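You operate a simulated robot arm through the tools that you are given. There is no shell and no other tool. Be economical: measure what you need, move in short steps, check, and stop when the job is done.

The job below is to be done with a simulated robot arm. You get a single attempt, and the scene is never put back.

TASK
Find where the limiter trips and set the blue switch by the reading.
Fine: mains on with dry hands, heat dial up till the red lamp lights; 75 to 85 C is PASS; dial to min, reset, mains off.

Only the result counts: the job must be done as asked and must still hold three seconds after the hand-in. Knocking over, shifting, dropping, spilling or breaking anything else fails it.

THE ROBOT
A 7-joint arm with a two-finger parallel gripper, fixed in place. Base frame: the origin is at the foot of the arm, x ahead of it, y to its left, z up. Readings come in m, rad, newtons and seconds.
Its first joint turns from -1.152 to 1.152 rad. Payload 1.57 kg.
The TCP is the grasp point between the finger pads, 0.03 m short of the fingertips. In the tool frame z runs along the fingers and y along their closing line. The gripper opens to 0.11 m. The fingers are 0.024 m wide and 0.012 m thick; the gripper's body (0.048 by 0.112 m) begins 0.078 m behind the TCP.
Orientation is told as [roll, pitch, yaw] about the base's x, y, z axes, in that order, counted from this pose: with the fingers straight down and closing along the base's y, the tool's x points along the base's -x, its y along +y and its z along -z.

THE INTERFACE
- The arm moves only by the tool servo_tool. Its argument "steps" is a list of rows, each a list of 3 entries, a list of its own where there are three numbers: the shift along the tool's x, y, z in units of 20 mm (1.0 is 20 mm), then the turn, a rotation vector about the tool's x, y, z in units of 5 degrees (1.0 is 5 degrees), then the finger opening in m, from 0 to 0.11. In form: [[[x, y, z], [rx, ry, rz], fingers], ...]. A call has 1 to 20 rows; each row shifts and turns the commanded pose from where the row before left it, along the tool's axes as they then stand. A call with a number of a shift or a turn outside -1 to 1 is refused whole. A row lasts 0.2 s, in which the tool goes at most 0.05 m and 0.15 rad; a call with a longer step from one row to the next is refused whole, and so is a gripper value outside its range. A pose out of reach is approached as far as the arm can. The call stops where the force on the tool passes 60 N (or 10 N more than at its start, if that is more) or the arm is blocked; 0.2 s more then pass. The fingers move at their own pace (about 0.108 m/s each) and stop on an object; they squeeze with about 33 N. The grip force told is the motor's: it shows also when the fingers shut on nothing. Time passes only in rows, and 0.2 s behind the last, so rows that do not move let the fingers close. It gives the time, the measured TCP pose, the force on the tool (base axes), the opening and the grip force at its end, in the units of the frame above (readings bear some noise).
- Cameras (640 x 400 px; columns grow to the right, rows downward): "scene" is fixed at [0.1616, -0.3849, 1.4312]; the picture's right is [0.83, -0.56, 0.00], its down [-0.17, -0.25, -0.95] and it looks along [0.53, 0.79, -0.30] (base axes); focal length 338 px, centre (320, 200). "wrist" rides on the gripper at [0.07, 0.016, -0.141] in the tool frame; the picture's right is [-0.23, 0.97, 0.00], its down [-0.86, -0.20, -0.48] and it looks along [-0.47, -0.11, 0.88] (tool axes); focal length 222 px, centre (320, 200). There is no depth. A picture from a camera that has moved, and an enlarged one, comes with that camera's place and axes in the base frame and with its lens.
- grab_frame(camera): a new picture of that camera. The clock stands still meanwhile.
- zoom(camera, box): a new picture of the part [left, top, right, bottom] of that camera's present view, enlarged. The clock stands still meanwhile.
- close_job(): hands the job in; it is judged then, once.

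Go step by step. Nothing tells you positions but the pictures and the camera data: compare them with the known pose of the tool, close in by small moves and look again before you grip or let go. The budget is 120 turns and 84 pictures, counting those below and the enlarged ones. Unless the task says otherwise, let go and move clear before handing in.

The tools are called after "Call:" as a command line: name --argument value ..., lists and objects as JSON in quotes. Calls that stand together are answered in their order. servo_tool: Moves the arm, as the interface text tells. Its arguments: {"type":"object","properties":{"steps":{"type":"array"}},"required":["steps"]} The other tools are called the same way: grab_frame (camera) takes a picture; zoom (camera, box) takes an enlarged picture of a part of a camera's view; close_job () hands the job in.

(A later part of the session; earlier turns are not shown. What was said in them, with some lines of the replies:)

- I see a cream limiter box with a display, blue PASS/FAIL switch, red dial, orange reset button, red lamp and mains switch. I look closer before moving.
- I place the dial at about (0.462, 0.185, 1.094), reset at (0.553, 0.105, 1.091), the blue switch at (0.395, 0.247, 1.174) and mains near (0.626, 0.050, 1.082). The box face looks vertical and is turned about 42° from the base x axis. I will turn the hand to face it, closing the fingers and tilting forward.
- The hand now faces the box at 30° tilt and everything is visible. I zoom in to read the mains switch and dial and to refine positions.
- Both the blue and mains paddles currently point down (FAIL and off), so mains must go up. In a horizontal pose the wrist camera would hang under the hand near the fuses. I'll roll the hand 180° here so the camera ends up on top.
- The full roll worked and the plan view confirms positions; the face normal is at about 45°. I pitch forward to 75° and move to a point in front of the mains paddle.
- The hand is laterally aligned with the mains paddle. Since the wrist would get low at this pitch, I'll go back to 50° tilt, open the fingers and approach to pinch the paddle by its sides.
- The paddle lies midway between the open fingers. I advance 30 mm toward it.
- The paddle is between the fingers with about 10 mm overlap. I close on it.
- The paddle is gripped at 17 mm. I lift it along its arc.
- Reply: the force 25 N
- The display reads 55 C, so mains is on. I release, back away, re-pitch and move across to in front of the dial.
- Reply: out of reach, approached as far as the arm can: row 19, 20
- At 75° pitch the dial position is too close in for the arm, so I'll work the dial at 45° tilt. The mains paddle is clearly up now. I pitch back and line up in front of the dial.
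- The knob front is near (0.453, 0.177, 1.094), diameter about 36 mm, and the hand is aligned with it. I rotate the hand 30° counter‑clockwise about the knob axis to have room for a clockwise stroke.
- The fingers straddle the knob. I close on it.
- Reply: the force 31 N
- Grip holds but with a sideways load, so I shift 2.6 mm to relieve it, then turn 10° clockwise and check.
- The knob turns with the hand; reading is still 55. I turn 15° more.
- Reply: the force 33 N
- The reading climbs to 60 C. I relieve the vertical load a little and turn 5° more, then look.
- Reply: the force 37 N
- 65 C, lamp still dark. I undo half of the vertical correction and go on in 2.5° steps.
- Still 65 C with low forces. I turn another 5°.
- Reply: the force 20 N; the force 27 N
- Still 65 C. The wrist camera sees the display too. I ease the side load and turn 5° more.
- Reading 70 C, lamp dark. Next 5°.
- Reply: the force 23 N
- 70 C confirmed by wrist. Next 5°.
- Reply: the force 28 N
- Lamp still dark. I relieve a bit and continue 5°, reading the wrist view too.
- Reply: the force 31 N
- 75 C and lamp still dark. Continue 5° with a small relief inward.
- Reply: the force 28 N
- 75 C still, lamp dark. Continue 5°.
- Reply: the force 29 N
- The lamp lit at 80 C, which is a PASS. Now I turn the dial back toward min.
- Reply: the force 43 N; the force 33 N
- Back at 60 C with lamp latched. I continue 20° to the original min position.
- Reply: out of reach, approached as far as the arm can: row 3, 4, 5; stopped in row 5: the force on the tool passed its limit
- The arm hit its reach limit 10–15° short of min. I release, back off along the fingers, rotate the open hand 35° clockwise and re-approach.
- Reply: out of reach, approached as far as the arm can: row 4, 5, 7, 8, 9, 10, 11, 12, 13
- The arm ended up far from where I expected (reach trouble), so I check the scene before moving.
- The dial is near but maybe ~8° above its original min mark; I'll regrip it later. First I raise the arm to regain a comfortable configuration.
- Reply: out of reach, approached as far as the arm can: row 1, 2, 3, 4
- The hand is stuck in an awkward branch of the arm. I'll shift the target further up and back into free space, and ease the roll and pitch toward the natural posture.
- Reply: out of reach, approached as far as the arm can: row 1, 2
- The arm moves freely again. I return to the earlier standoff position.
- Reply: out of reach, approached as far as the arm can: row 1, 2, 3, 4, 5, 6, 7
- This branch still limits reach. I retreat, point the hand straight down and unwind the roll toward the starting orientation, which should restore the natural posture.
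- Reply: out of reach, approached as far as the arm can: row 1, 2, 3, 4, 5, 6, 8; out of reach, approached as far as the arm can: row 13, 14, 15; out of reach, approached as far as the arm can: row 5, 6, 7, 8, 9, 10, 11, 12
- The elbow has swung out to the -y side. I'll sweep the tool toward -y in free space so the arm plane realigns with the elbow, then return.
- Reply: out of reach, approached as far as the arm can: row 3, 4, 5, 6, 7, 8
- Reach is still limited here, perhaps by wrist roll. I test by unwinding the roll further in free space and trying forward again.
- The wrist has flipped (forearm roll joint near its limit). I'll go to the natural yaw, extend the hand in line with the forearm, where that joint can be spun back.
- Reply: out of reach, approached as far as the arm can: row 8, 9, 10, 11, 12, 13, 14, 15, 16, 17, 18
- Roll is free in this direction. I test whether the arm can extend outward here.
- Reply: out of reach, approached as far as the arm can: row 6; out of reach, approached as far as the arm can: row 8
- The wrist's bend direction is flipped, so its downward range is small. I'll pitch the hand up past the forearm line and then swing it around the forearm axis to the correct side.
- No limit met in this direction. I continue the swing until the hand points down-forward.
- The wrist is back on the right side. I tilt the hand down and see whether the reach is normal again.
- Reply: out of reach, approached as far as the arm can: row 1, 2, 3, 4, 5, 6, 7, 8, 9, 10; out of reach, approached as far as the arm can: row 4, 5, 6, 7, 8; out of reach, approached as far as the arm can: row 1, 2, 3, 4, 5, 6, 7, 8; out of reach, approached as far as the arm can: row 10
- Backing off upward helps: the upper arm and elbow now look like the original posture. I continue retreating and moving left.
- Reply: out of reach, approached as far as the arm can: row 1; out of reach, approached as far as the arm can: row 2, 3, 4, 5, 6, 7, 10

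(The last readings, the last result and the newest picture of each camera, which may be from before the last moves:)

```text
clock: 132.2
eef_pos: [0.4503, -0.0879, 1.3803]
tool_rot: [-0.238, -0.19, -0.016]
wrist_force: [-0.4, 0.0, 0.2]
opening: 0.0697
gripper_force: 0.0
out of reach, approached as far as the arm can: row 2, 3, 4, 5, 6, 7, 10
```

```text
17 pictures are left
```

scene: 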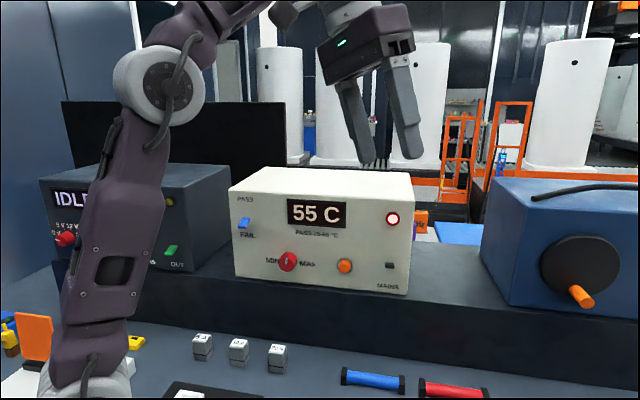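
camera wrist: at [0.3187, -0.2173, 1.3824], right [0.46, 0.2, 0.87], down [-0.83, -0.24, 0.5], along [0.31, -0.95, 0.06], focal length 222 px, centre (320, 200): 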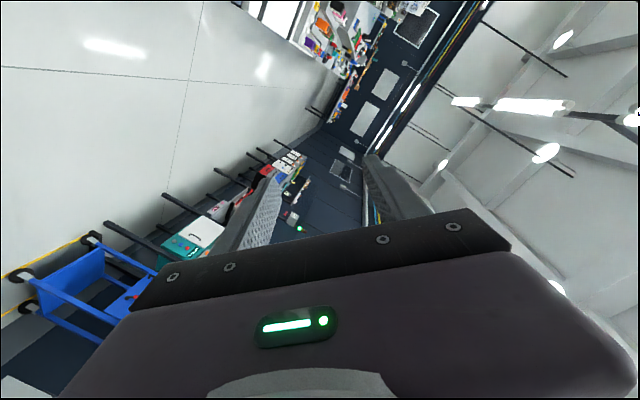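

The posture is natural again. I straighten the hand and return to the start pose.

Call:
servo_tool --steps '[[[0, 0, 0], [-0.9, 0.73, 0], 0.05], [[0, 0, 0], [-0.9, 0.73, 0], 0.03], [[0, 0, 0], [-0.9, 0.73, 0], 0.0], [[0.16, 0.86, 0.59], [0, 0, 0], 0.0], [[0.16, 0.86, 0.59], [0, 0, 0], 0.0], [[0.16, 0.86, 0.59], [0, 0, 0], 0.0], [[0.16, 0.86, 0.59], [0, 0, 0], 0.0], [[0.16, 0.86, 0.59], [0, 0, 0], 0.0], [[0.16, 0.86, 0.59], [0, 0, 0], 0.0], [[0.16, 0.86, 0.59], [0, 0, 0], 0.0], [[0.16, 0.86, 0.59], [0, 0, 0], 0.0], [[0, 0, 0], [0, 0, 0], 0.0]]'

```text
clock: 134.8
eef_pos: [0.3977, 0.0599, 1.2389]
tool_rot: [0.0, 0.0, -0.041]
wrist_force: [0.3, 0.0, -0.5]
opening: 0.0003
gripper_force: 21.2
out of reach, approached as far as the arm can: row 1, 2, 3
```

Fully recovered. Now, with the natural roll (no 180° flip), I turn to face the box at 45° tilt.

Call:
servo_tool --steps '[[[0, 0, 0], [0, 0, -1], 0.07], [[0, 0, 0], [0, 0, -1], 0.07], [[0, 0, 0], [0, 0, -1], 0.07], [[0, 0, 0], [0, 0, -1], 0.07], [[0, 0, 0], [0, 0, -1], 0.07], [[0, 0, 0], [0, 0, -1], 0.07], [[0, 0, 0], [0, 0, -1], 0.07], [[0, 0, 0], [0, 0, -1], 0.07], [[0, 0, 0], [0, 0, -1], 0.07], [[0, 0, 0], [0, 0, -0.47], 0.07], [[0, 0, 0], [0, -1, 0], 0.07], [[0, 0, 0], [0, -1, 0], 0.07], [[0, 0, 0], [0, -1, 0], 0.07], [[0, 0, 0], [0, -1, 0], 0.07], [[0, 0, 0], [0, -1, 0], 0.07], [[0, 0, 0], [0, -1, 0], 0.07], [[0, 0, 0], [0, -1, 0], 0.07], [[0, 0, 0], [0, -1, 0], 0.07], [[0, 0, 0], [0, -1, 0], 0.07], [[0, 0, 0], [0, 0, 0], 0.07]]'

```text
clock: 139.0
eef_pos: [0.3978, 0.057, 1.2384]
tool_rot: [0.001, -0.788, 0.786]
wrist_force: [0.3, 0.4, -0.2]
opening: 0.07
gripper_force: 0.2
```

Call:
servo_tool --steps '[[[0.074, 0.383, 0.94], [0, 0, 0], 0.07], [[0.074, 0.383, 0.94], [0, 0, 0], 0.07], [[0.074, 0.383, 0.94], [0, 0, 0], 0.07], [[0.074, 0.383, 0.94], [0, 0, 0], 0.07], [[0.074, 0.383, 0.94], [0, 0, 0], 0.07], [[0.074, 0.383, 0.94], [0, 0, 0], 0.07], [[0, -0.253, 0], [-0.707, 0, 0.707], 0.07], [[0, -0.253, 0], [-0.707, 0, 0.707], 0.07], [[0, 0, 0], [0, 0, 0], 0.07]]'

Call:
zoom --camera "scene" --box '[220, 160, 420, 300]'

```text
clock: 141.0
eef_pos: [0.4239, 0.1369, 1.1517]
tool_rot: [0.244, -0.772, 0.616]
wrist_force: [0.0, -0.2, 0.1]
opening: 0.07
gripper_force: 0.1
```

```text
2.86 times, centred on (320, 230) of scene
camera zoom: at [0.1617, -0.3849, 1.4312], right [0.83, -0.56, 0.0], down [-0.17, -0.25, -0.95], along [0.53, 0.79, -0.3], focal length 966 px, centre (320, 114)
```

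zoom: 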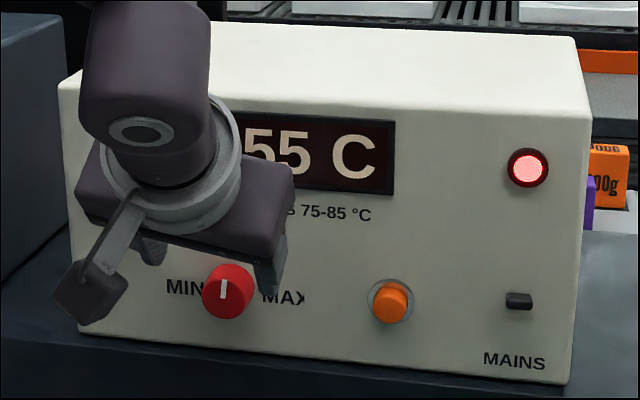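

Call:
servo_tool --steps '[[[0, -0.03, 0.9], [0, 0, 0], 0.07], [[0, -0.03, 0.9], [0, 0, 0], 0.07], [[0, -0.02, 0.9], [0, 0, 0], 0.07], [[0, 0, 0], [0, 0, 0], 0.05], [[0, 0, 0], [0, 0, 0], 0.02], [[0, 0, 0], [0, 0, 0], 0.02], [[0, 0, 0], [0, 0, 0], 0.02]]'

Call:
zoom --camera "wrist" --box '[220, 80, 420, 205]'

```text
clock: 142.6
eef_pos: [0.4474, 0.1661, 1.1126]
tool_rot: [0.242, -0.772, 0.618]
wrist_force: [7.9, -0.9, -6.6]
opening: 0.0337
gripper_force: 41.6
```

```text
3.20 times, centred on (320, 142) of wrist
camera zoom: at [0.3363, 0.0656, 1.1664], right [-0.55, 0.77, 0.33], down [0.44, -0.07, 0.89], along [0.71, 0.63, -0.31], focal length 711 px, centre (320, 384)
```

zoom: 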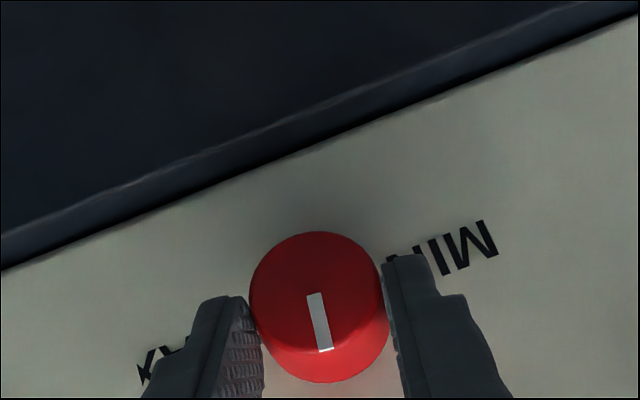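

Good grip with low forces. I turn about 12° counter-clockwise toward min.

Call:
servo_tool --steps '[[[0, 0.042, 0], [0.354, 0, -0.354], 0.02], [[0, 0.042, 0], [0.354, 0, -0.354], 0.02], [[0, 0.042, 0], [0.354, 0, -0.354], 0.02], [[0, 0.042, 0], [0.354, 0, -0.354], 0.02], [[0, 0.042, 0], [0.354, 0, -0.354], 0.02], [[0, 0, 0], [0, 0, 0], 0.02]]'

Call:
zoom --camera "wrist" --box '[220, 80, 420, 205]'

```text
clock: 144.0
eef_pos: [0.443, 0.1701, 1.1141]
tool_rot: [-0.062, -0.785, 0.831]
wrist_force: [8.1, 4.6, -31.0]
opening: 0.0335
gripper_force: 41.0
```

```text
3.20 times, centred on (320, 142) of wrist
camera zoom: at [0.3251, 0.0769, 1.1645], right [-0.58, 0.81, 0.12], down [0.3, 0.08, 0.95], along [0.76, 0.59, -0.29], focal length 711 px, centre (320, 384)
```

zoom: 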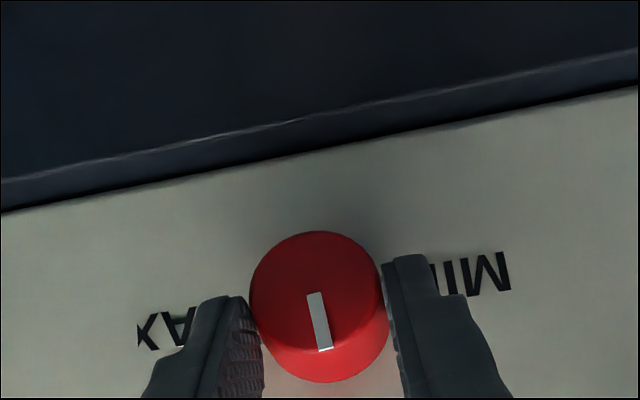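

The knob follows without slipping; compared with its initial mark it needs roughly 15° more. I relieve the load and turn 10° further.

Call:
servo_tool --steps '[[[0.06, 0, 0.06], [0, 0, 0], 0.02], [[0, 0.042, 0], [0.354, 0, -0.354], 0.02], [[0, 0.042, 0], [0.354, 0, -0.354], 0.02], [[0, 0.042, 0], [0.354, 0, -0.354], 0.02], [[0, 0.042, 0], [0.354, 0, -0.354], 0.02], [[0, 0, 0], [0, 0, 0], 0.02]]'

```text
clock: 145.4
eef_pos: [0.4415, 0.1723, 1.1122]
tool_rot: [-0.305, -0.763, 1.003]
wrist_force: [-12.2, 10.0, -13.8]
opening: 0.0335
gripper_force: 41.5
```

Call:
servo_tool --steps '[[[0, 0.042, 0], [0.354, 0, -0.354], 0.02], [[0, 0.042, 0], [0.354, 0, -0.354], 0.02], [[0, 0, 0], [0, 0, 0], 0.02]]'

Call:
zoom --camera "wrist" --box '[220, 80, 420, 205]'

```text
clock: 146.2
eef_pos: [0.4394, 0.1724, 1.113]
tool_rot: [-0.386, -0.748, 1.062]
wrist_force: [-0.9, 21.4, -0.3]
opening: 0.0334
gripper_force: 41.6
```

```text
3.20 times, centred on (320, 142) of wrist
camera zoom: at [0.3132, 0.0881, 1.1574], right [-0.58, 0.8, -0.12], down [0.14, 0.24, 0.96], along [0.8, 0.55, -0.25], focal length 711 px, centre (320, 384)
```

zoom: 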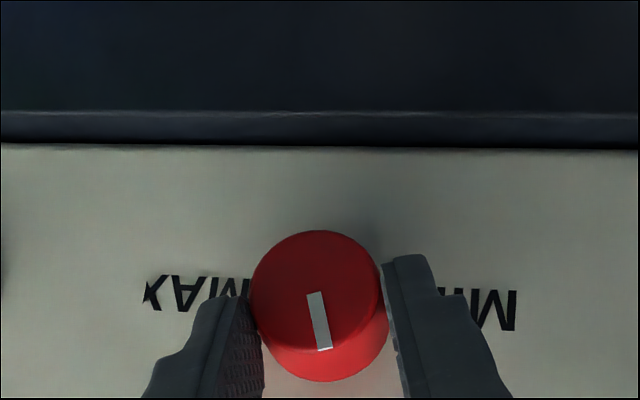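

Call:
servo_tool --steps '[[[0, 0.042, 0], [0.354, 0, -0.354], 0.02], [[0, 0.042, 0], [0.354, 0, -0.354], 0.02], [[0, 0, 0], [0, 0, 0], 0.02]]'

Call:
zoom --camera "wrist" --box '[220, 80, 420, 205]'

```text
clock: 147.0
eef_pos: [0.4377, 0.1741, 1.1119]
tool_rot: [-0.437, -0.742, 1.095]
wrist_force: [45.1, -18.1, 32.7]
opening: 0.0336
gripper_force: 41.7
out of reach, approached as far as the arm can: row 1
```

```text
3.20 times, centred on (320, 142) of wrist
camera zoom: at [0.3113, 0.0891, 1.1554], right [-0.58, 0.8, -0.15], down [0.11, 0.26, 0.96], along [0.81, 0.54, -0.24], focal length 711 px, centre (320, 384)
```

zoom: 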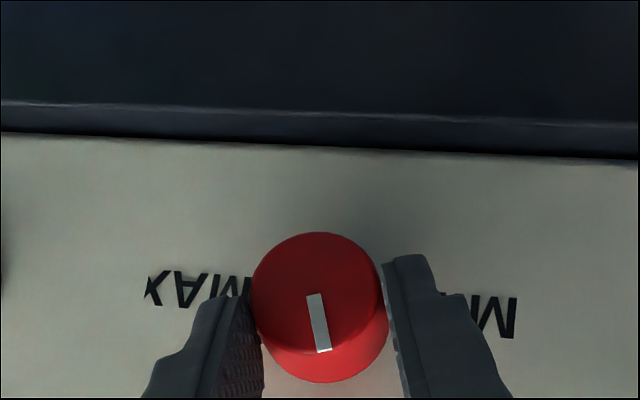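

Close to the original mark and near the reach limit, so I release here, rotate the open hand back to neutral, then retreat and check the pointer.

Call:
servo_tool --steps '[[[0, 0, 0], [0, 0, 0], 0.05], [[0, 0, 0], [0, 0, 0], 0.07], [[0, 0, 0], [0, 0, 0], 0.07], [[0, -0.083, 0], [-0.707, 0, 0.707], 0.07], [[0, -0.083, 0], [-0.707, 0, 0.707], 0.07], [[0, -0.083, 0], [-0.707, 0, 0.707], 0.07], [[0, -0.083, 0], [-0.707, 0, 0.707], 0.07], [[0, 0, 0], [0, 0, 0], 0.07]]'

Call:
servo_tool --steps '[[[0, 0, -0.9], [0, 0, 0], 0.07], [[0, 0, -0.9], [0, 0, 0], 0.07], [[0, 0, -0.9], [0, 0, 0], 0.07], [[0, 0, 0], [0, 0, 0], 0.07]]'

Call:
zoom --camera "scene" --box '[228, 185, 328, 285]'

```text
clock: 148.8
eef_pos: [0.4396, 0.1706, 1.1111]
tool_rot: [0.017, -0.782, 0.786]
wrist_force: [-0.1, 0.0, -0.1]
opening: 0.07
gripper_force: 0.1
```

```text
clock: 149.8
eef_pos: [0.4105, 0.1421, 1.1477]
tool_rot: [0.015, -0.781, 0.785]
wrist_force: [-0.1, 0.7, -0.2]
opening: 0.0699
gripper_force: 0.0
```

```text
4.00 times, centred on (278, 235) of scene
camera zoom: at [0.1616, -0.3849, 1.4312], right [0.83, -0.56, 0.0], down [-0.17, -0.25, -0.95], along [0.53, 0.79, -0.3], focal length 1353 px, centre (488, 60)
```

zoom: 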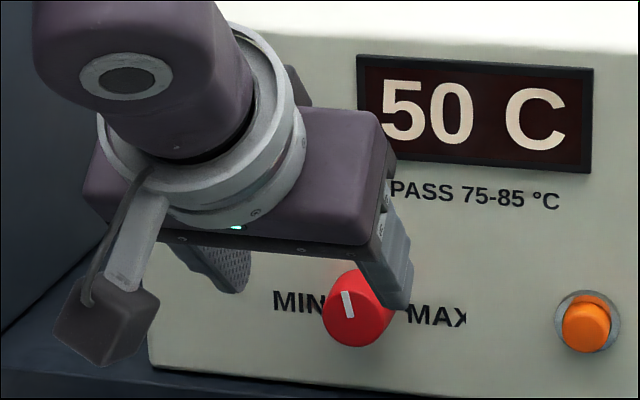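

The display now shows 50 C, so the dial had not started at its true min. I'll regrip with the hand rotated 25° clockwise and turn further counter-clockwise to find the stop.

Call:
servo_tool --steps '[[[-0.1, -0.2, 0.1], [0, 0, 0], 0.07], [[0, -0.234, 0], [-0.707, 0, 0.707], 0.07], [[0, -0.234, 0], [-0.707, 0, 0.707], 0.07], [[0, -0.234, 0], [-0.707, 0, 0.707], 0.07], [[0, -0.234, 0], [-0.707, 0, 0.707], 0.07], [[0, -0.234, 0], [-0.707, 0, 0.707], 0.07], [[0, 0, 0.85], [0, 0, 0], 0.07], [[0, 0, 0.85], [0, 0, 0], 0.07], [[0, 0, 0.8], [0, 0, 0], 0.07], [[0, 0, 0], [0, 0, 0], 0.05], [[0, 0, 0], [0, 0, 0], 0.02], [[0, 0, 0], [0, 0, 0], 0.02], [[0, 0, 0], [0, 0, 0], 0.02]]'

Call:
zoom --camera "wrist" --box '[220, 80, 420, 205]'

```text
clock: 152.6
eef_pos: [0.4506, 0.1596, 1.1126]
tool_rot: [0.59, -0.688, 0.388]
wrist_force: [20.0, -9.8, -8.9]
opening: 0.0332
gripper_force: 41.1
```

```text
3.20 times, centred on (320, 142) of wrist
camera zoom: at [0.3511, 0.0493, 1.1663], right [-0.46, 0.69, 0.56], down [0.61, -0.22, 0.76], along [0.65, 0.69, -0.31], focal length 711 px, centre (320, 384)
```

zoom: 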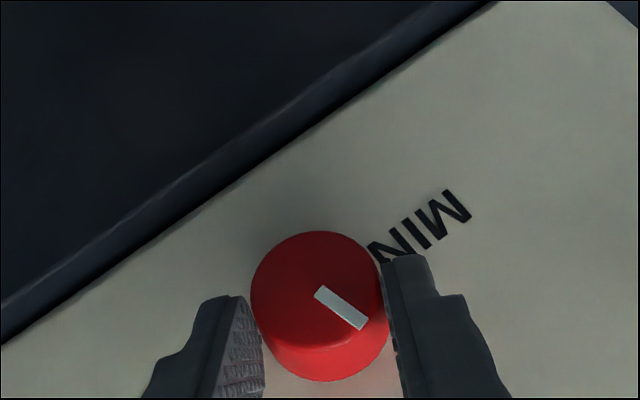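

Gripped again. I turn counter-clockwise 15° in small steps.

Call:
servo_tool --steps '[[[0, -0.06, 0], [0, 0, 0], 0.02], [[0, 0.042, 0], [0.354, 0, -0.354], 0.02], [[0, 0.042, 0], [0.354, 0, -0.354], 0.02], [[0, 0.042, 0], [0.354, 0, -0.354], 0.02], [[0, 0.042, 0], [0.354, 0, -0.354], 0.02], [[0, 0.042, 0], [0.354, 0, -0.354], 0.02], [[0, 0.042, 0], [0.354, 0, -0.354], 0.02], [[0, 0, 0], [0, 0, 0], 0.02]]'

Call:
zoom --camera "wrist" --box '[220, 80, 420, 205]'

```text
clock: 154.4
eef_pos: [0.4459, 0.1637, 1.1145]
tool_rot: [0.255, -0.767, 0.617]
wrist_force: [22.1, -4.2, 15.7]
opening: 0.0333
gripper_force: 41.4
```

```text
3.20 times, centred on (320, 142) of wrist
camera zoom: at [0.3372, 0.0625, 1.1678], right [-0.55, 0.76, 0.34], down [0.45, -0.07, 0.89], along [0.7, 0.64, -0.31], focal length 711 px, centre (320, 384)
```

zoom: 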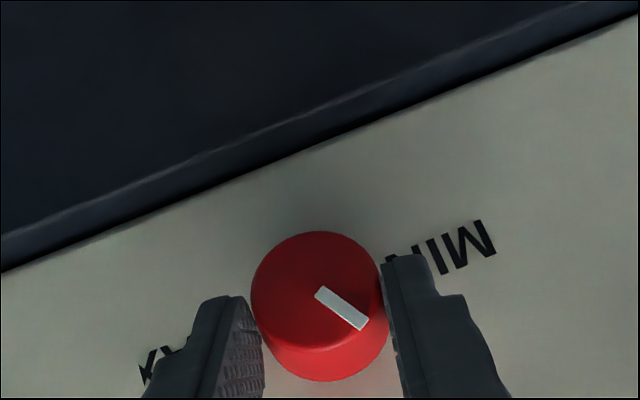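

It follows with no stop yet. I continue without pictures, relieving side load.

Call:
servo_tool --steps '[[[0, -0.06, 0], [0, 0, 0], 0.02], [[0, 0.042, 0], [0.354, 0, -0.354], 0.02], [[0, 0.042, 0], [0.354, 0, -0.354], 0.02], [[0, 0.042, 0], [0.354, 0, -0.354], 0.02], [[0, 0.042, 0], [0.354, 0, -0.354], 0.02], [[0, 0.042, 0], [0.354, 0, -0.354], 0.02], [[0, 0.042, 0], [0.354, 0, -0.354], 0.02], [[0, 0.042, 0], [0.354, 0, -0.354], 0.02], [[0, 0.042, 0], [0.354, 0, -0.354], 0.02], [[0, 0, 0], [0, 0, 0], 0.02]]'

Call:
zoom --camera "wrist" --box '[120, 0, 520, 250]'

```text
clock: 156.6
eef_pos: [0.4394, 0.1708, 1.1141]
tool_rot: [-0.229, -0.767, 0.963]
wrist_force: [-1.2, 27.0, 20.3]
opening: 0.0334
gripper_force: 41.6
```

```text
1.60 times, centred on (320, 125) of wrist
camera zoom: at [0.3191, 0.0798, 1.1625], right [-0.6, 0.8, 0.0], down [0.22, 0.16, 0.96], along [0.77, 0.57, -0.27], focal length 355 px, centre (320, 320)
```

zoom: 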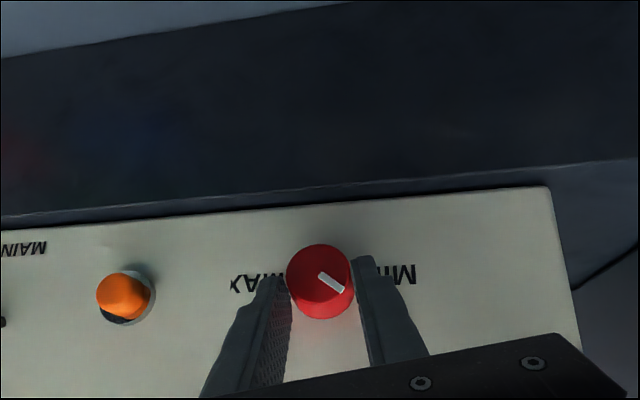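

Still following; the pointer is now about 50° toward MIN. I turn a bit more, then regrip in place with the hand rotated 45° clockwise.

Call:
servo_tool --steps '[[[0, 0.042, 0], [0.354, 0, -0.354], 0.02], [[0, 0.0, 0], [0, 0, 0], 0.05], [[0, 0, 0], [0, 0, 0], 0.07], [[0, -0.083, 0], [-0.707, 0, 0.707], 0.07], [[0, -0.083, 0], [-0.707, 0, 0.707], 0.07], [[0, -0.083, 0], [-0.707, 0, 0.707], 0.07], [[0, -0.083, 0], [-0.707, 0, 0.707], 0.07], [[0, -0.083, 0], [-0.707, 0, 0.707], 0.07], [[0, -0.083, 0], [-0.707, 0, 0.707], 0.07], [[0, -0.083, 0], [-0.707, 0, 0.707], 0.07], [[0, -0.083, 0], [-0.707, 0, 0.707], 0.07], [[0, 0, 0], [0, 0, 0], 0.07]]'

```text
clock: 159.2
eef_pos: [0.4512, 0.1589, 1.1131]
tool_rot: [0.644, -0.67, 0.358]
wrist_force: [-0.1, 0.0, 0.0]
opening: 0.0703
gripper_force: 0.0
```

Call:
servo_tool --steps '[[[0.045, 0.085, 0.25], [0, 0, 0], 0.07], [[0, 0, 0], [0, 0, 0], 0.05], [[0, 0, 0], [0, 0, 0], 0.02], [[0, 0, 0], [0, 0, 0], 0.02], [[0, 0, 0], [0, 0, 0], 0.02], [[0, 0.042, 0], [0.354, 0, -0.354], 0.02], [[0, 0.042, 0], [0.354, 0, -0.354], 0.02], [[0, 0.042, 0], [0.354, 0, -0.354], 0.02], [[0, 0.042, 0], [0.354, 0, -0.354], 0.02], [[0, 0.042, 0], [0.354, 0, -0.354], 0.02], [[0, 0.042, 0], [0.354, 0, -0.354], 0.02], [[0, 0.042, 0], [0.354, 0, -0.354], 0.02], [[0, 0.042, 0], [0.354, 0, -0.354], 0.02], [[0, 0, 0], [0, 0, 0], 0.02]]'

```text
clock: 162.2
eef_pos: [0.4472, 0.1681, 1.1095]
tool_rot: [0.192, -0.771, 0.66]
wrist_force: [17.0, -9.5, -25.8]
opening: 0.0334
gripper_force: 42.2
```

Call:
servo_tool --steps '[[[0.05, -0.05, 0.05], [0, 0, 0], 0.02], [[0, 0.042, 0], [0.354, 0, -0.354], 0.02], [[0, 0.042, 0], [0.354, 0, -0.354], 0.02], [[0, 0.042, 0], [0.354, 0, -0.354], 0.02], [[0, 0.042, 0], [0.354, 0, -0.354], 0.02], [[0, 0.042, 0], [0.354, 0, -0.354], 0.02], [[0, 0.042, 0], [0.354, 0, -0.354], 0.02], [[0, 0.042, 0], [0.354, 0, -0.354], 0.02], [[0, 0.042, 0], [0.354, 0, -0.354], 0.02], [[0, 0, 0], [0, 0, 0], 0.02]]'

Call:
zoom --camera "wrist" --box '[120, 0, 520, 250]'

```text
clock: 164.4
eef_pos: [0.4421, 0.1713, 1.1087]
tool_rot: [-0.292, -0.759, 1.004]
wrist_force: [2.7, -8.1, 13.5]
opening: 0.0335
gripper_force: 41.0
```

```text
1.60 times, centred on (320, 125) of wrist
camera zoom: at [0.3181, 0.0835, 1.1575], right [-0.59, 0.8, -0.05], down [0.19, 0.19, 0.96], along [0.78, 0.56, -0.27], focal length 355 px, centre (320, 320)
```

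zoom: 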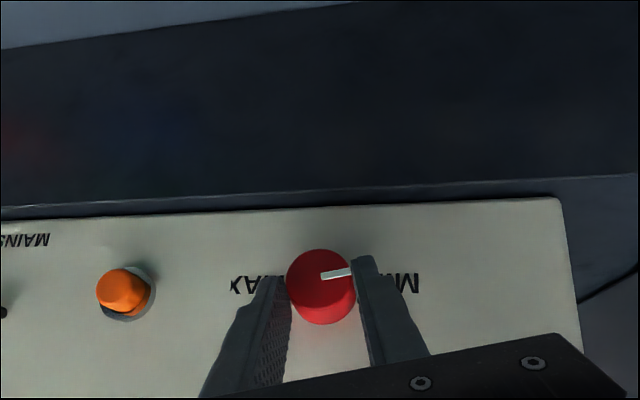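

The pointer now points left at MIN. I regrip once more to find out whether a hard stop lies beyond.

Call:
servo_tool --steps '[[[0, 0.0, 0], [0, 0, 0], 0.05], [[0, 0, 0], [0, 0, 0], 0.07], [[0, -0.083, 0], [-0.707, 0, 0.707], 0.07], [[0, -0.083, 0], [-0.707, 0, 0.707], 0.07], [[0, -0.083, 0], [-0.707, 0, 0.707], 0.07], [[0, -0.083, 0], [-0.707, 0, 0.707], 0.07], [[0, -0.083, 0], [-0.707, 0, 0.707], 0.07], [[0, -0.083, 0], [-0.707, 0, 0.707], 0.07], [[0, -0.083, 0], [-0.707, 0, 0.707], 0.07], [[0, -0.083, 0], [-0.707, 0, 0.707], 0.07], [[0, 0, 0], [0, 0, 0], 0.05], [[0, 0, 0], [0, 0, 0], 0.02], [[0, 0, 0], [0, 0, 0], 0.02], [[0, 0, 0], [0, 0, 0], 0.02]]'

Call:
zoom --camera "scene" --box '[220, 160, 420, 300]'

```text
clock: 167.4
eef_pos: [0.4515, 0.1622, 1.1081]
tool_rot: [0.641, -0.673, 0.358]
wrist_force: [3.7, -4.0, -2.7]
opening: 0.0343
gripper_force: 41.5
```

```text
2.86 times, centred on (320, 230) of scene
camera zoom: at [0.1618, -0.385, 1.4311], right [0.83, -0.56, 0.0], down [-0.17, -0.25, -0.95], along [0.53, 0.79, -0.3], focal length 966 px, centre (320, 114)
```

zoom: 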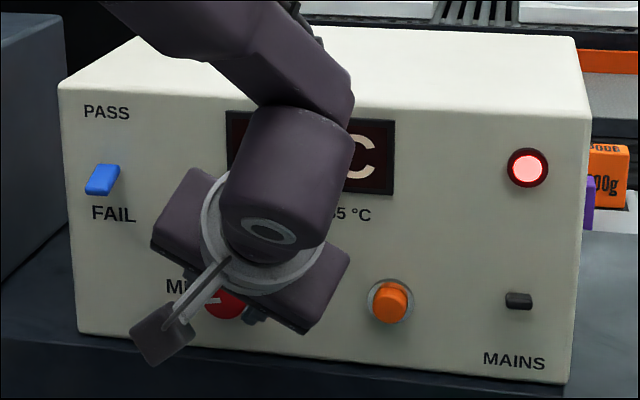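

Call:
servo_tool --steps '[[[0, 0.042, 0], [0.354, 0, -0.354], 0.02], [[0, 0.042, 0], [0.354, 0, -0.354], 0.02], [[0, 0.042, 0], [0.354, 0, -0.354], 0.02], [[0, 0.042, 0], [0.354, 0, -0.354], 0.02], [[0, 0.042, 0], [0.354, 0, -0.354], 0.02], [[0, 0.042, 0], [0.354, 0, -0.354], 0.02], [[0, 0.042, 0], [0.354, 0, -0.354], 0.02], [[0, 0.042, 0], [0.354, 0, -0.354], 0.02], [[0, 0, 0], [0, 0, 0], 0.02]]'

```text
clock: 169.4
eef_pos: [0.4467, 0.1676, 1.1102]
tool_rot: [0.192, -0.772, 0.661]
wrist_force: [-0.1, -7.9, -7.9]
opening: 0.0338
gripper_force: 41.2
```

Call:
servo_tool --steps '[[[0, 0.042, 0], [0.354, 0, -0.354], 0.02], [[0, 0.042, 0], [0.354, 0, -0.354], 0.02], [[0, 0.042, 0], [0.354, 0, -0.354], 0.02], [[0, 0.042, 0], [0.354, 0, -0.354], 0.02], [[0, 0.042, 0], [0.354, 0, -0.354], 0.02], [[0, 0.042, 0], [0.354, 0, -0.354], 0.02], [[0, 0.042, 0], [0.354, 0, -0.354], 0.02], [[0, 0.042, 0], [0.354, 0, -0.354], 0.02], [[0, 0, 0], [0, 0, 0], 0.02]]'

Call:
zoom --camera "wrist" --box '[120, 0, 520, 250]'

```text
clock: 171.4
eef_pos: [0.4425, 0.1728, 1.1105]
tool_rot: [-0.294, -0.759, 1.008]
wrist_force: [-3.6, 8.2, 11.0]
opening: 0.0337
gripper_force: 41.8
```

```text
1.60 times, centred on (320, 125) of wrist
camera zoom: at [0.3184, 0.0837, 1.1581], right [-0.59, 0.8, -0.05], down [0.19, 0.2, 0.96], along [0.78, 0.56, -0.27], focal length 355 px, centre (320, 320)
```

zoom: 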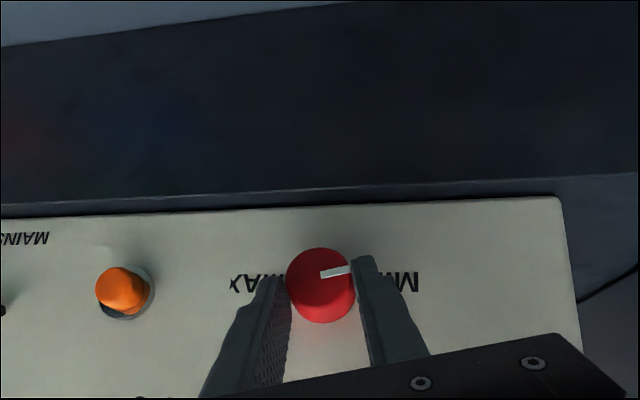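

Identical pointer angle after another 40° of turning: the grip slipped, so the dial is at its hard stop at MIN. I release, retreat and move over to the reset button with closed fingers.

Call:
servo_tool --steps '[[[0, 0.0, 0], [0, 0, 0], 0.05], [[0, 0, 0], [0, 0, 0], 0.07], [[0, -0.083, 0], [-0.707, 0, 0.707], 0.07], [[0, -0.083, 0], [-0.707, 0, 0.707], 0.07], [[0, -0.04, 0], [-0.354, 0, 0.354], 0.07], [[0, 0, -0.85], [0, 0, 0], 0.07], [[0, 0, -0.85], [0, 0, 0], 0.07], [[0, 0, -0.85], [0, 0, 0], 0.07], [[0, -0.9, 0], [0, 0, 0], 0.04], [[0, -0.9, 0], [0, 0, 0], 0.0], [[0, -0.9, 0], [0, 0, 0], 0.0], [[0, -0.9, 0], [0, 0, 0], 0.0], [[0, -0.9, 0], [0, 0, 0], 0.0], [[0, -0.9, 0], [0, 0, 0], 0.0], [[0, -0.6, 0], [0, 0, 0], 0.0], [[0, 0, 0], [0, 0, 0], 0.0]]'

```text
clock: 174.8
eef_pos: [0.5063, 0.0595, 1.1481]
tool_rot: [0.008, -0.782, 0.792]
wrist_force: [1.2, -0.4, 0.0]
opening: 0.0001
gripper_force: 21.1
```

Call:
servo_tool --steps '[[[0.67, 0, 0.39], [0, 0, 0], 0.0], [[0.67, 0, 0.39], [0, 0, 0], 0.0], [[0.67, 0, 0.39], [0, 0, 0], 0.0], [[0, 0, 0], [0, 0, 0], 0.0]]'

Call:
zoom --camera "wrist" --box '[120, 0, 520, 250]'

```text
clock: 175.8
eef_pos: [0.4974, 0.0506, 1.1022]
tool_rot: [0.006, -0.782, 0.793]
wrist_force: [0.3, 0.2, 0.9]
opening: 0.0001
gripper_force: 21.6
```

```text
1.60 times, centred on (320, 125) of wrist
camera zoom: at [0.3812, -0.0451, 1.1544], right [-0.58, 0.8, 0.17], down [0.33, 0.05, 0.94], along [0.74, 0.6, -0.3], focal length 355 px, centre (320, 320)
```

zoom: 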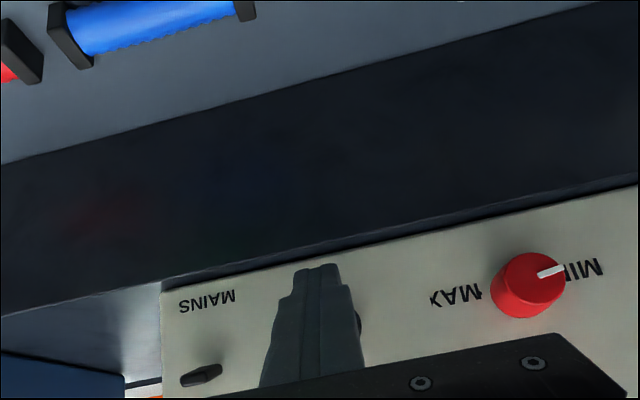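

Fingers are lined up with the reset button (its ring just peeks out beside them). I press forward in small steps.

Call:
servo_tool --steps '[[[-0.14, 0, 0.14], [0, 0, 0], 0.0], [[-0.14, 0, 0.14], [0, 0, 0], 0.0], [[-0.14, 0, 0.14], [0, 0, 0], 0.0], [[-0.14, 0, 0.14], [0, 0, 0], 0.0], [[-0.14, 0, 0.14], [0, 0, 0], 0.0], [[-0.14, 0, 0.14], [0, 0, 0], 0.0], [[-0.14, 0, 0.14], [0, 0, 0], 0.0], [[-0.07, 0, 0.07], [0, 0, 0], 0.0]]'

```text
clock: 177.6
eef_pos: [0.5183, 0.0717, 1.1006]
tool_rot: [0.008, -0.782, 0.793]
wrist_force: [-0.8, 0.4, 0.2]
opening: 0.0001
gripper_force: 21.4
```

Call:
servo_tool --steps '[[[-0.07, 0, 0.07], [0, 0, 0], 0.0], [[-0.07, 0, 0.07], [0, 0, 0], 0.0], [[-0.07, 0, 0.07], [0, 0, 0], 0.0], [[-0.07, 0, 0.07], [0, 0, 0], 0.0]]'

```text
clock: 178.6
eef_pos: [0.5237, 0.0753, 1.1011]
tool_rot: [0.011, -0.782, 0.79]
wrist_force: [-0.5, -0.2, -0.1]
opening: 0.0001
gripper_force: 21.2
```

Call:
servo_tool --steps '[[[-0.07, 0, 0.07], [0, 0, 0], 0.0], [[-0.07, 0, 0.07], [0, 0, 0], 0.0], [[-0.07, 0, 0.07], [0, 0, 0], 0.0]]'

```text
clock: 179.4
eef_pos: [0.5273, 0.0801, 1.102]
tool_rot: [0.005, -0.78, 0.79]
wrist_force: [-7.0, -7.0, 2.6]
opening: 0.0
gripper_force: 21.9
```

Contact with the button (10 N). I press further and check the lamp.

Call:
servo_tool --steps '[[[-0.07, 0, 0.07], [0, 0, 0], 0.0], [[-0.07, 0, 0.07], [0, 0, 0], 0.0], [[-0.07, 0, 0.07], [0, 0, 0], 0.0], [[0, 0, 0], [0, 0, 0], 0.0]]'

Call:
grab_frame --camera "scene"

```text
clock: 180.4
eef_pos: [0.5316, 0.0843, 1.1005]
tool_rot: [0.007, -0.781, 0.791]
wrist_force: [-22.3, -22.7, 9.1]
opening: 0.0001
gripper_force: 21.6
```

```text
3 pictures are left
```

scene: 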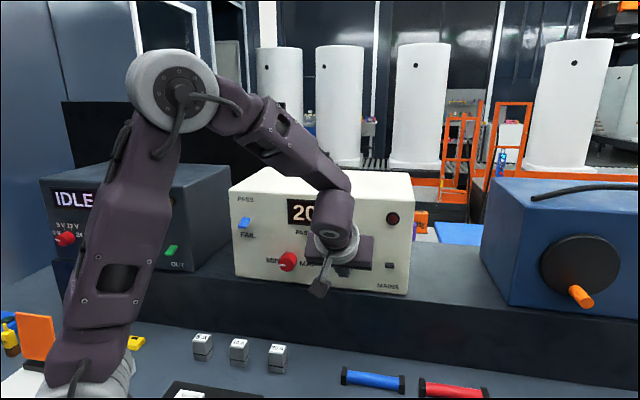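

The lamp is out and the reading is 20, so reset worked. Next I retreat, rise and move above the mains paddle to push it down.

Call:
servo_tool --steps '[[[0.8, 0, -0.8], [0, 0, 0], 0.0], [[0.8, 0, -0.8], [0, 0, 0], 0.0], [[-0.83, 0, -0.83], [0, 0, 0], 0.0], [[-0.83, 0, -0.83], [0, 0, 0], 0.0], [[-0.83, 0, -0.83], [0, 0, 0], 0.0], [[0, -0.89, 0], [0, 0, 0], 0.0], [[0, -0.89, 0], [0, 0, 0], 0.0], [[0, -0.89, 0], [0, 0, 0], 0.0], [[0, -0.89, 0], [0, 0, 0], 0.0], [[0, -0.89, 0], [0, 0, 0], 0.0], [[-0.7, 0, 0.7], [0, 0, 0], 0.0], [[-0.7, 0, 0.7], [0, 0, 0], 0.0], [[0, 0, 0], [0, 0, 0], 0.0]]'

```text
clock: 183.2
eef_pos: [0.5921, 0.0199, 1.1711]
tool_rot: [0.007, -0.781, 0.791]
wrist_force: [-1.3, -0.2, -0.2]
opening: 0.0
gripper_force: 21.5
```

Call:
servo_tool --steps '[[[0.21, 0, 0.14], [0, 0, 0], 0.0], [[0.14, 0, 0.14], [0, 0, 0], 0.0], [[0.14, 0, 0.14], [0, 0, 0], 0.0], [[0.14, 0, 0.14], [0, 0, 0], 0.0], [[0.14, 0, 0.14], [0, 0, 0], 0.0], [[0.14, 0, 0.14], [0, 0, 0], 0.0], [[0.14, 0, 0.14], [0, 0, 0], 0.0], [[0.14, 0, 0.14], [0, 0, 0], 0.0]]'

```text
clock: 185.0
eef_pos: [0.5914, 0.0188, 1.1377]
tool_rot: [0.008, -0.782, 0.792]
wrist_force: [0.0, -0.5, -0.2]
opening: 0.0
gripper_force: 21.1
```

Call:
servo_tool --steps '[[[0.1, 0, 0.1], [0, 0, 0], 0.0], [[0.1, 0, 0.1], [0, 0, 0], 0.0], [[0.1, 0, 0.1], [0, 0, 0], 0.0], [[0.1, 0, 0.1], [0, 0, 0], 0.0], [[0.1, 0, 0.1], [0, 0, 0], 0.0], [[0.1, 0, 0.1], [0, 0, 0], 0.0]]'

```text
clock: 186.4
eef_pos: [0.5913, 0.0188, 1.124]
tool_rot: [0.005, -0.783, 0.792]
wrist_force: [-3.1, -0.2, 10.8]
opening: 0.0
gripper_force: 20.9
```

Contact with the paddle. I keep pushing down.

Call:
servo_tool --steps '[[[0.1, 0, 0.1], [0, 0, 0], 0.0], [[0.1, 0, 0.1], [0, 0, 0], 0.0], [[0.1, 0, 0.1], [0, 0, 0], 0.0], [[0.1, 0, 0.1], [0, 0, 0], 0.0], [[0.1, 0, 0.1], [0, 0, 0], 0.0]]'

```text
clock: 187.2
eef_pos: [0.5927, 0.0194, 1.1216]
tool_rot: [-0.005, -0.791, 0.8]
wrist_force: [-24.7, -10.1, 32.4]
opening: 0.0
gripper_force: 21.7
stopped in row 3: the force on the tool passed its limit (the readings are from after the stop); the commanded pose is now the measured one
```

Call:
zoom --camera "scene" --box '[220, 160, 420, 300]'

```text
2.86 times, centred on (320, 230) of scene
camera zoom: at [0.1602, -0.3853, 1.4312], right [0.83, -0.56, 0.0], down [-0.17, -0.25, -0.95], along [0.53, 0.79, -0.3], focal length 966 px, centre (320, 114)
```

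zoom: 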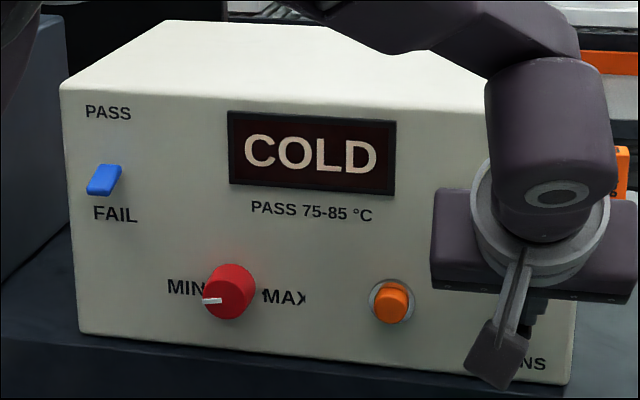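

COLD: mains is off, the dial is at MIN, lamp out. Last is the blue switch. I rise, retreat and traverse left to in front of it.

Call:
servo_tool --steps '[[[-0.53, 0, -0.53], [0, 0, 0], 0.0], [[-0.53, 0, -0.53], [0, 0, 0], 0.0], [[0.71, 0, -0.71], [0, 0, 0], 0.0], [[0.71, 0, -0.71], [0, 0, 0], 0.0], [[0.71, 0, -0.71], [0, 0, 0], 0.0], [[-0.71, 0, -0.71], [0, 0, 0], 0.0], [[-0.71, 0, -0.71], [0, 0, 0], 0.0], [[0, 0.95, 0], [0, 0, 0], 0.0], [[0, 0.95, 0], [0, 0, 0], 0.0], [[0, 0.95, 0], [0, 0, 0], 0.0], [[0, 0.95, 0], [0, 0, 0], 0.0], [[0, 0.95, 0], [0, 0, 0], 0.0], [[0, 0.95, 0], [0, 0, 0], 0.0], [[0, 0.95, 0], [0, 0, 0], 0.0], [[0, 0.95, 0], [0, 0, 0], 0.0], [[0, 0, 0], [0, 0, 0], 0.0]]'

```text
clock: 190.6
eef_pos: [0.4417, 0.0809, 1.189]
tool_rot: [-0.001, -0.791, 0.796]
wrist_force: [-0.8, 0.1, 1.1]
opening: 0.0
gripper_force: 21.3
```

Call:
servo_tool --steps '[[[0, 0, 0], [0, 1, 0], 0.0], [[0, 0, 0], [0, 1, 0], 0.0], [[0, 0, 0], [0, 1, 0], 0.0], [[0, 0, 0], [0, 1, 0], 0.0], [[-0.11, 0.95, 0.053], [0, 0, 0], 0.0], [[-0.11, 0.95, 0.053], [0, 0, 0], 0.0], [[-0.11, 0.95, 0.053], [0, 0, 0], 0.0], [[-0.11, 0.95, 0.053], [0, 0, 0], 0.0], [[-0.11, 0.95, 0.053], [0, 0, 0], 0.02], [[-0.11, 0.95, 0.053], [0, 0, 0], 0.04], [[-0.11, 0.95, 0.053], [0, 0, 0], 0.05], [[-0.11, 0.95, 0.053], [0, 0, 0], 0.05], [[0, 0, 0], [0, 0, 0], 0.05]]'

Call:
grab_frame --camera "wrist"

```text
clock: 193.4
eef_pos: [0.3476, 0.2021, 1.1874]
tool_rot: [0.0, -0.442, 0.797]
wrist_force: [0.7, 0.3, -0.4]
opening: 0.0501
gripper_force: 0.0
```

```text
1 pictures are left
camera wrist: at [0.2492, 0.126, 1.2866], right [-0.55, 0.83, 0.1], down [0.54, 0.27, 0.8], along [0.63, 0.49, -0.6], focal length 222 px, centre (320, 200)
```

wrist: 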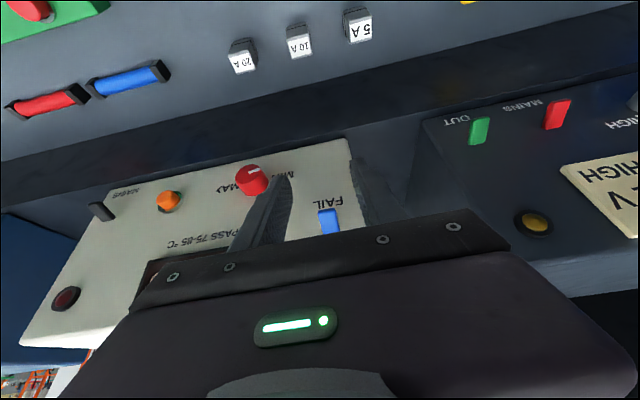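

The blue paddle is centred between the fingers, tip at about (0.384, 0.238, 1.166). I advance and close on it.

Call:
servo_tool --steps '[[[-0.51, -0.01, 0.325], [0, 0, 0], 0.05], [[-0.51, -0.01, 0.325], [0, 0, 0], 0.05], [[-0.51, -0.01, 0.325], [0, 0, 0], 0.05], [[-0.51, 0, 0.325], [0, 0, 0], 0.05], [[0, 0, 0], [0, 0, 0], 0.03], [[0, 0, 0], [0, 0, 0], 0.01], [[0, 0, 0], [0, 0, 0], 0.01]]'

```text
clock: 195.0
eef_pos: [0.3835, 0.2354, 1.183]
tool_rot: [0.0, -0.442, 0.796]
wrist_force: [10.4, -6.6, -0.5]
opening: 0.0212
gripper_force: 6.3
```

Call:
servo_tool --steps '[[[0, -0.04, 0], [0, 0, 0], 0.01], [[0, 0, 0], [0, 0, 0], 0.01], [[-0.015, 0, -0.18], [0, 0, 0], 0.01], [[-0.015, 0, -0.18], [0, 0, 0], 0.01], [[-0.015, 0, -0.18], [0, 0, 0], 0.01], [[-0.015, 0, -0.18], [0, 0, 0], 0.01], [[-0.13, 0, -0.128], [0, 0, 0], 0.01], [[-0.13, 0, -0.128], [0, 0, 0], 0.01], [[-0.13, 0, -0.128], [0, 0, 0], 0.01], [[-0.13, 0, -0.128], [0, 0, 0], 0.01], [[0, 0, 0], [0, 0, 0], 0.01]]'

```text
clock: 197.4
eef_pos: [0.3809, 0.2364, 1.2102]
tool_rot: [0.0, -0.441, 0.797]
wrist_force: [-0.1, -0.3, 0.9]
opening: 0.0101
gripper_force: 0.0
```

The fingers slipped off the paddle near the end of the lift, so I need to see whether it flipped. I back off and clear the view before using the last picture.

Call:
servo_tool --steps '[[[0, 0, 0], [0, 0, 0], 0.05], [[0, 0, 0], [0, 0, 0], 0.05], [[0.9, 0, -0.42], [0, 0, 0], 0.05], [[0.9, 0, -0.42], [0, 0, 0], 0.05], [[0.9, 0, -0.42], [0, 0, 0], 0.05], [[0, -0.95, 0], [0, 0, 0], 0.05], [[0, -0.95, 0], [0, 0, 0], 0.05], [[0, -0.95, 0], [0, 0, 0], 0.05], [[0, -0.95, 0], [0, 0, 0], 0.05], [[0, -0.95, 0], [0, 0, 0], 0.05], [[0, -0.95, 0], [0, 0, 0], 0.05], [[0, -0.95, 0], [0, 0, 0], 0.05], [[0, -0.95, 0], [0, 0, 0], 0.05], [[0, -0.95, 0], [0, 0, 0], 0.05], [[0, -0.95, 0], [0, 0, 0], 0.05], [[0, -0.95, 0], [0, 0, 0], 0.05], [[0, -0.95, 0], [0, 0, 0], 0.05], [[0, -0.95, 0], [0, 0, 0], 0.05], [[0, 0, 0], [0, 0, 0], 0.05]]'

Call:
zoom --camera "scene" --box '[220, 160, 420, 300]'

```text
clock: 201.4
eef_pos: [0.5188, 0.0195, 1.2095]
tool_rot: [0.001, -0.442, 0.796]
wrist_force: [-0.6, 1.1, 0.5]
opening: 0.0502
gripper_force: 0.0
```

```text
2.86 times, centred on (320, 230) of scene
camera zoom: at [0.1616, -0.3849, 1.4312], right [0.83, -0.56, 0.0], down [-0.17, -0.25, -0.95], along [0.53, 0.79, -0.3], focal length 966 px, centre (320, 114)
```

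zoom: 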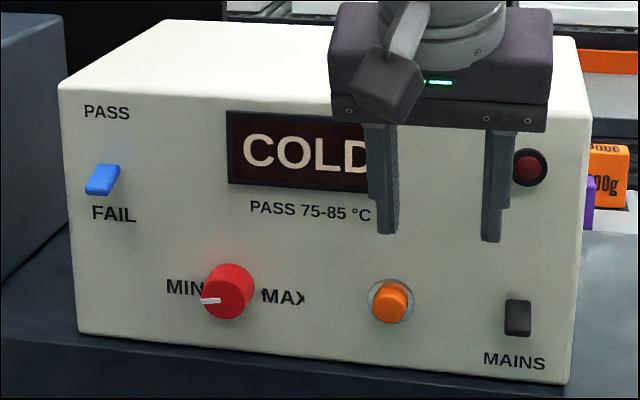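

The blue paddle did not move. No pictures remain, but the pose readings are reliable, so I'll go back along the same path, grip 7 mm deeper and lift straight up, watching opening and force.

Call:
servo_tool --steps '[[[0, 0.96, 0], [0, 0, 0], 0.05], [[0, 0.96, 0], [0, 0, 0], 0.05], [[0, 0.96, 0], [0, 0, 0], 0.05], [[0, 0.96, 0], [0, 0, 0], 0.05], [[0, 0.96, 0], [0, 0, 0], 0.05], [[0, 0.96, 0], [0, 0, 0], 0.05], [[0, 0.96, 0], [0, 0, 0], 0.05], [[0, 0.96, 0], [0, 0, 0], 0.05], [[0, 0.96, 0], [0, 0, 0], 0.05], [[0, 0.96, 0], [0, 0, 0], 0.05], [[0, 0.96, 0], [0, 0, 0], 0.05], [[0, 0.96, 0], [0, 0, 0], 0.05], [[0, 0.96, 0], [0, 0, 0], 0.05], [[0, 0, 0], [0, 0, 0], 0.05]]'

```text
clock: 204.4
eef_pos: [0.337, 0.1967, 1.2088]
tool_rot: [-0.001, -0.441, 0.796]
wrist_force: [-0.7, -0.1, 0.5]
opening: 0.0503
gripper_force: 0.0
```

Call:
servo_tool --steps '[[[0.27, -0.11, 0.585], [0, 0, 0], 0.05], [[0.27, -0.11, 0.585], [0, 0, 0], 0.05], [[-0.596, 0, 0.278], [0, 0, 0], 0.05], [[-0.596, 0, 0.278], [0, 0, 0], 0.05], [[-0.596, 0, 0.278], [0, 0, 0], 0.05], [[-0.596, 0, 0.278], [0, 0, 0], 0.05], [[-0.596, 0, 0.278], [0, 0, 0], 0.05], [[0, 0, 0], [0, 0, 0], 0.05]]'

```text
clock: 206.2
eef_pos: [0.3875, 0.2402, 1.1844]
tool_rot: [0.0, -0.44, 0.796]
wrist_force: [0.3, -0.5, 0.0]
opening: 0.0502
gripper_force: 0.1
```

Call:
servo_tool --steps '[[[0, 0, 0], [0, 0, 0], 0.03], [[0, 0, 0], [0, 0, 0], 0.005], [[0, 0, 0], [0, 0, 0], 0.005], [[0, 0, 0], [0, 0, 0], 0.005], [[0, 0, 0], [0, 0, 0], 0.005]]'

```text
clock: 207.4
eef_pos: [0.3877, 0.2384, 1.1828]
tool_rot: [0.001, -0.441, 0.796]
wrist_force: [6.3, -4.1, -0.8]
opening: 0.0174
gripper_force: 32.0
```

Firm grip at 17.4 mm. I lift in small steps.

Call:
servo_tool --steps '[[[-0.042, 0, -0.09], [0, 0, 0], 0.005], [[-0.042, 0, -0.09], [0, 0, 0], 0.005], [[-0.042, 0, -0.09], [0, 0, 0], 0.005], [[-0.042, 0, -0.09], [0, 0, 0], 0.005]]'

```text
clock: 208.4
eef_pos: [0.3861, 0.239, 1.1902]
tool_rot: [-0.001, -0.435, 0.797]
wrist_force: [-1.5, -9.8, -27.7]
opening: 0.0173
gripper_force: 32.3
```

Call:
servo_tool --steps '[[[-0.042, 0, -0.09], [0, 0, 0], 0.005], [[-0.042, 0, -0.09], [0, 0, 0], 0.005], [[-0.042, 0, -0.09], [0, 0, 0], 0.005]]'

```text
clock: 209.2
eef_pos: [0.3867, 0.2386, 1.195]
tool_rot: [0.001, -0.439, 0.794]
wrist_force: [-1.5, -7.0, -26.0]
opening: 0.0179
gripper_force: 32.4
```

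Opening is still 17–18 mm with steady 26 N. I lift a little more: if the paddle stays in the grip, it has come up with the hand.

Call:
servo_tool --steps '[[[-0.042, 0, -0.09], [0, 0, 0], 0.005], [[-0.042, 0, -0.09], [0, 0, 0], 0.005], [[-0.042, 0, -0.09], [0, 0, 0], 0.005]]'

```text
clock: 210.0
eef_pos: [0.3862, 0.24, 1.2028]
tool_rot: [-0.001, -0.44, 0.795]
wrist_force: [5.2, -5.0, -27.1]
opening: 0.0179
gripper_force: 32.7
```

Call:
servo_tool --steps '[[[-0.042, 0, -0.09], [0, 0, 0], 0.005], [[-0.042, 0, -0.09], [0, 0, 0], 0.005]]'

```text
clock: 210.6
eef_pos: [0.3876, 0.2384, 1.2078]
tool_rot: [0.001, -0.442, 0.795]
wrist_force: [1.9, -8.8, -25.0]
opening: 0.0171
gripper_force: 32.7
```

Call:
servo_tool --steps '[[[-0.042, 0, -0.09], [0, 0, 0], 0.005], [[-0.042, 0, -0.09], [0, 0, 0], 0.005], [[-0.042, 0, -0.09], [0, 0, 0], 0.005]]'

```text
clock: 211.4
eef_pos: [0.3877, 0.24, 1.214]
tool_rot: [0.002, -0.441, 0.797]
wrist_force: [9.4, -1.1, -25.3]
opening: 0.0169
gripper_force: 31.7
```

The fingers still hold the paddle well above where it originally was, so it has come up to its stop. I open, then re-close here as a feel test that it stays up.

Call:
servo_tool --steps '[[[0, 0, 0], [0, 0, 0], 0.05], [[0, 0, 0], [0, 0, 0], 0.05], [[0, 0, 0], [0, 0, 0], 0.05], [[0, 0, 0], [0, 0, 0], 0.05], [[0, 0, 0], [0, 0, 0], 0.005], [[0, 0, 0], [0, 0, 0], 0.005], [[0, 0, 0], [0, 0, 0], 0.005], [[0, 0, 0], [0, 0, 0], 0.005]]'

```text
clock: 213.2
eef_pos: [0.3873, 0.2397, 1.2128]
tool_rot: [0.001, -0.441, 0.794]
wrist_force: [1.4, 0.5, 1.3]
opening: 0.0173
gripper_force: 32.1
```

The paddle is still there at the raised height, so the switch holds at PASS. I release and move clear.

Call:
servo_tool --steps '[[[0, 0, 0], [0, 0, 0], 0.05], [[0, 0, 0], [0, 0, 0], 0.05], [[0, 0, 0], [0, 0, 0], 0.05], [[0.9, 0, -0.42], [0, 0, 0], 0.05], [[0.9, 0, -0.42], [0, 0, 0], 0.05], [[0.9, 0, -0.42], [0, 0, 0], 0.05], [[0, -0.9, 0], [0, 0, 0], 0.05], [[0, -0.9, 0], [0, 0, 0], 0.05], [[0, 0, 0], [0, 0, 0], 0.05]]'

```text
clock: 215.2
eef_pos: [0.3702, 0.1692, 1.2137]
tool_rot: [0.001, -0.443, 0.796]
wrist_force: [1.4, 0.1, -0.5]
opening: 0.0501
gripper_force: 0.2
```

The hand is clear of the box, the switch felt up, and the dial, reset and mains are all done. I hand the job in.

Call:
close_job

```text
The job is handed in.
```

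The limiter tripped at 80 °C, inside 75–85 °C, so I set the blue switch to PASS, turned the dial to min, reset the lamp and switched mains off.

I confirmed the blue switch only by feel: I had no pictures left, so I re-closed the fingers and found the paddle still raised. The display reading COLD, the dial at MIN and the lamp out were all seen in pictures.
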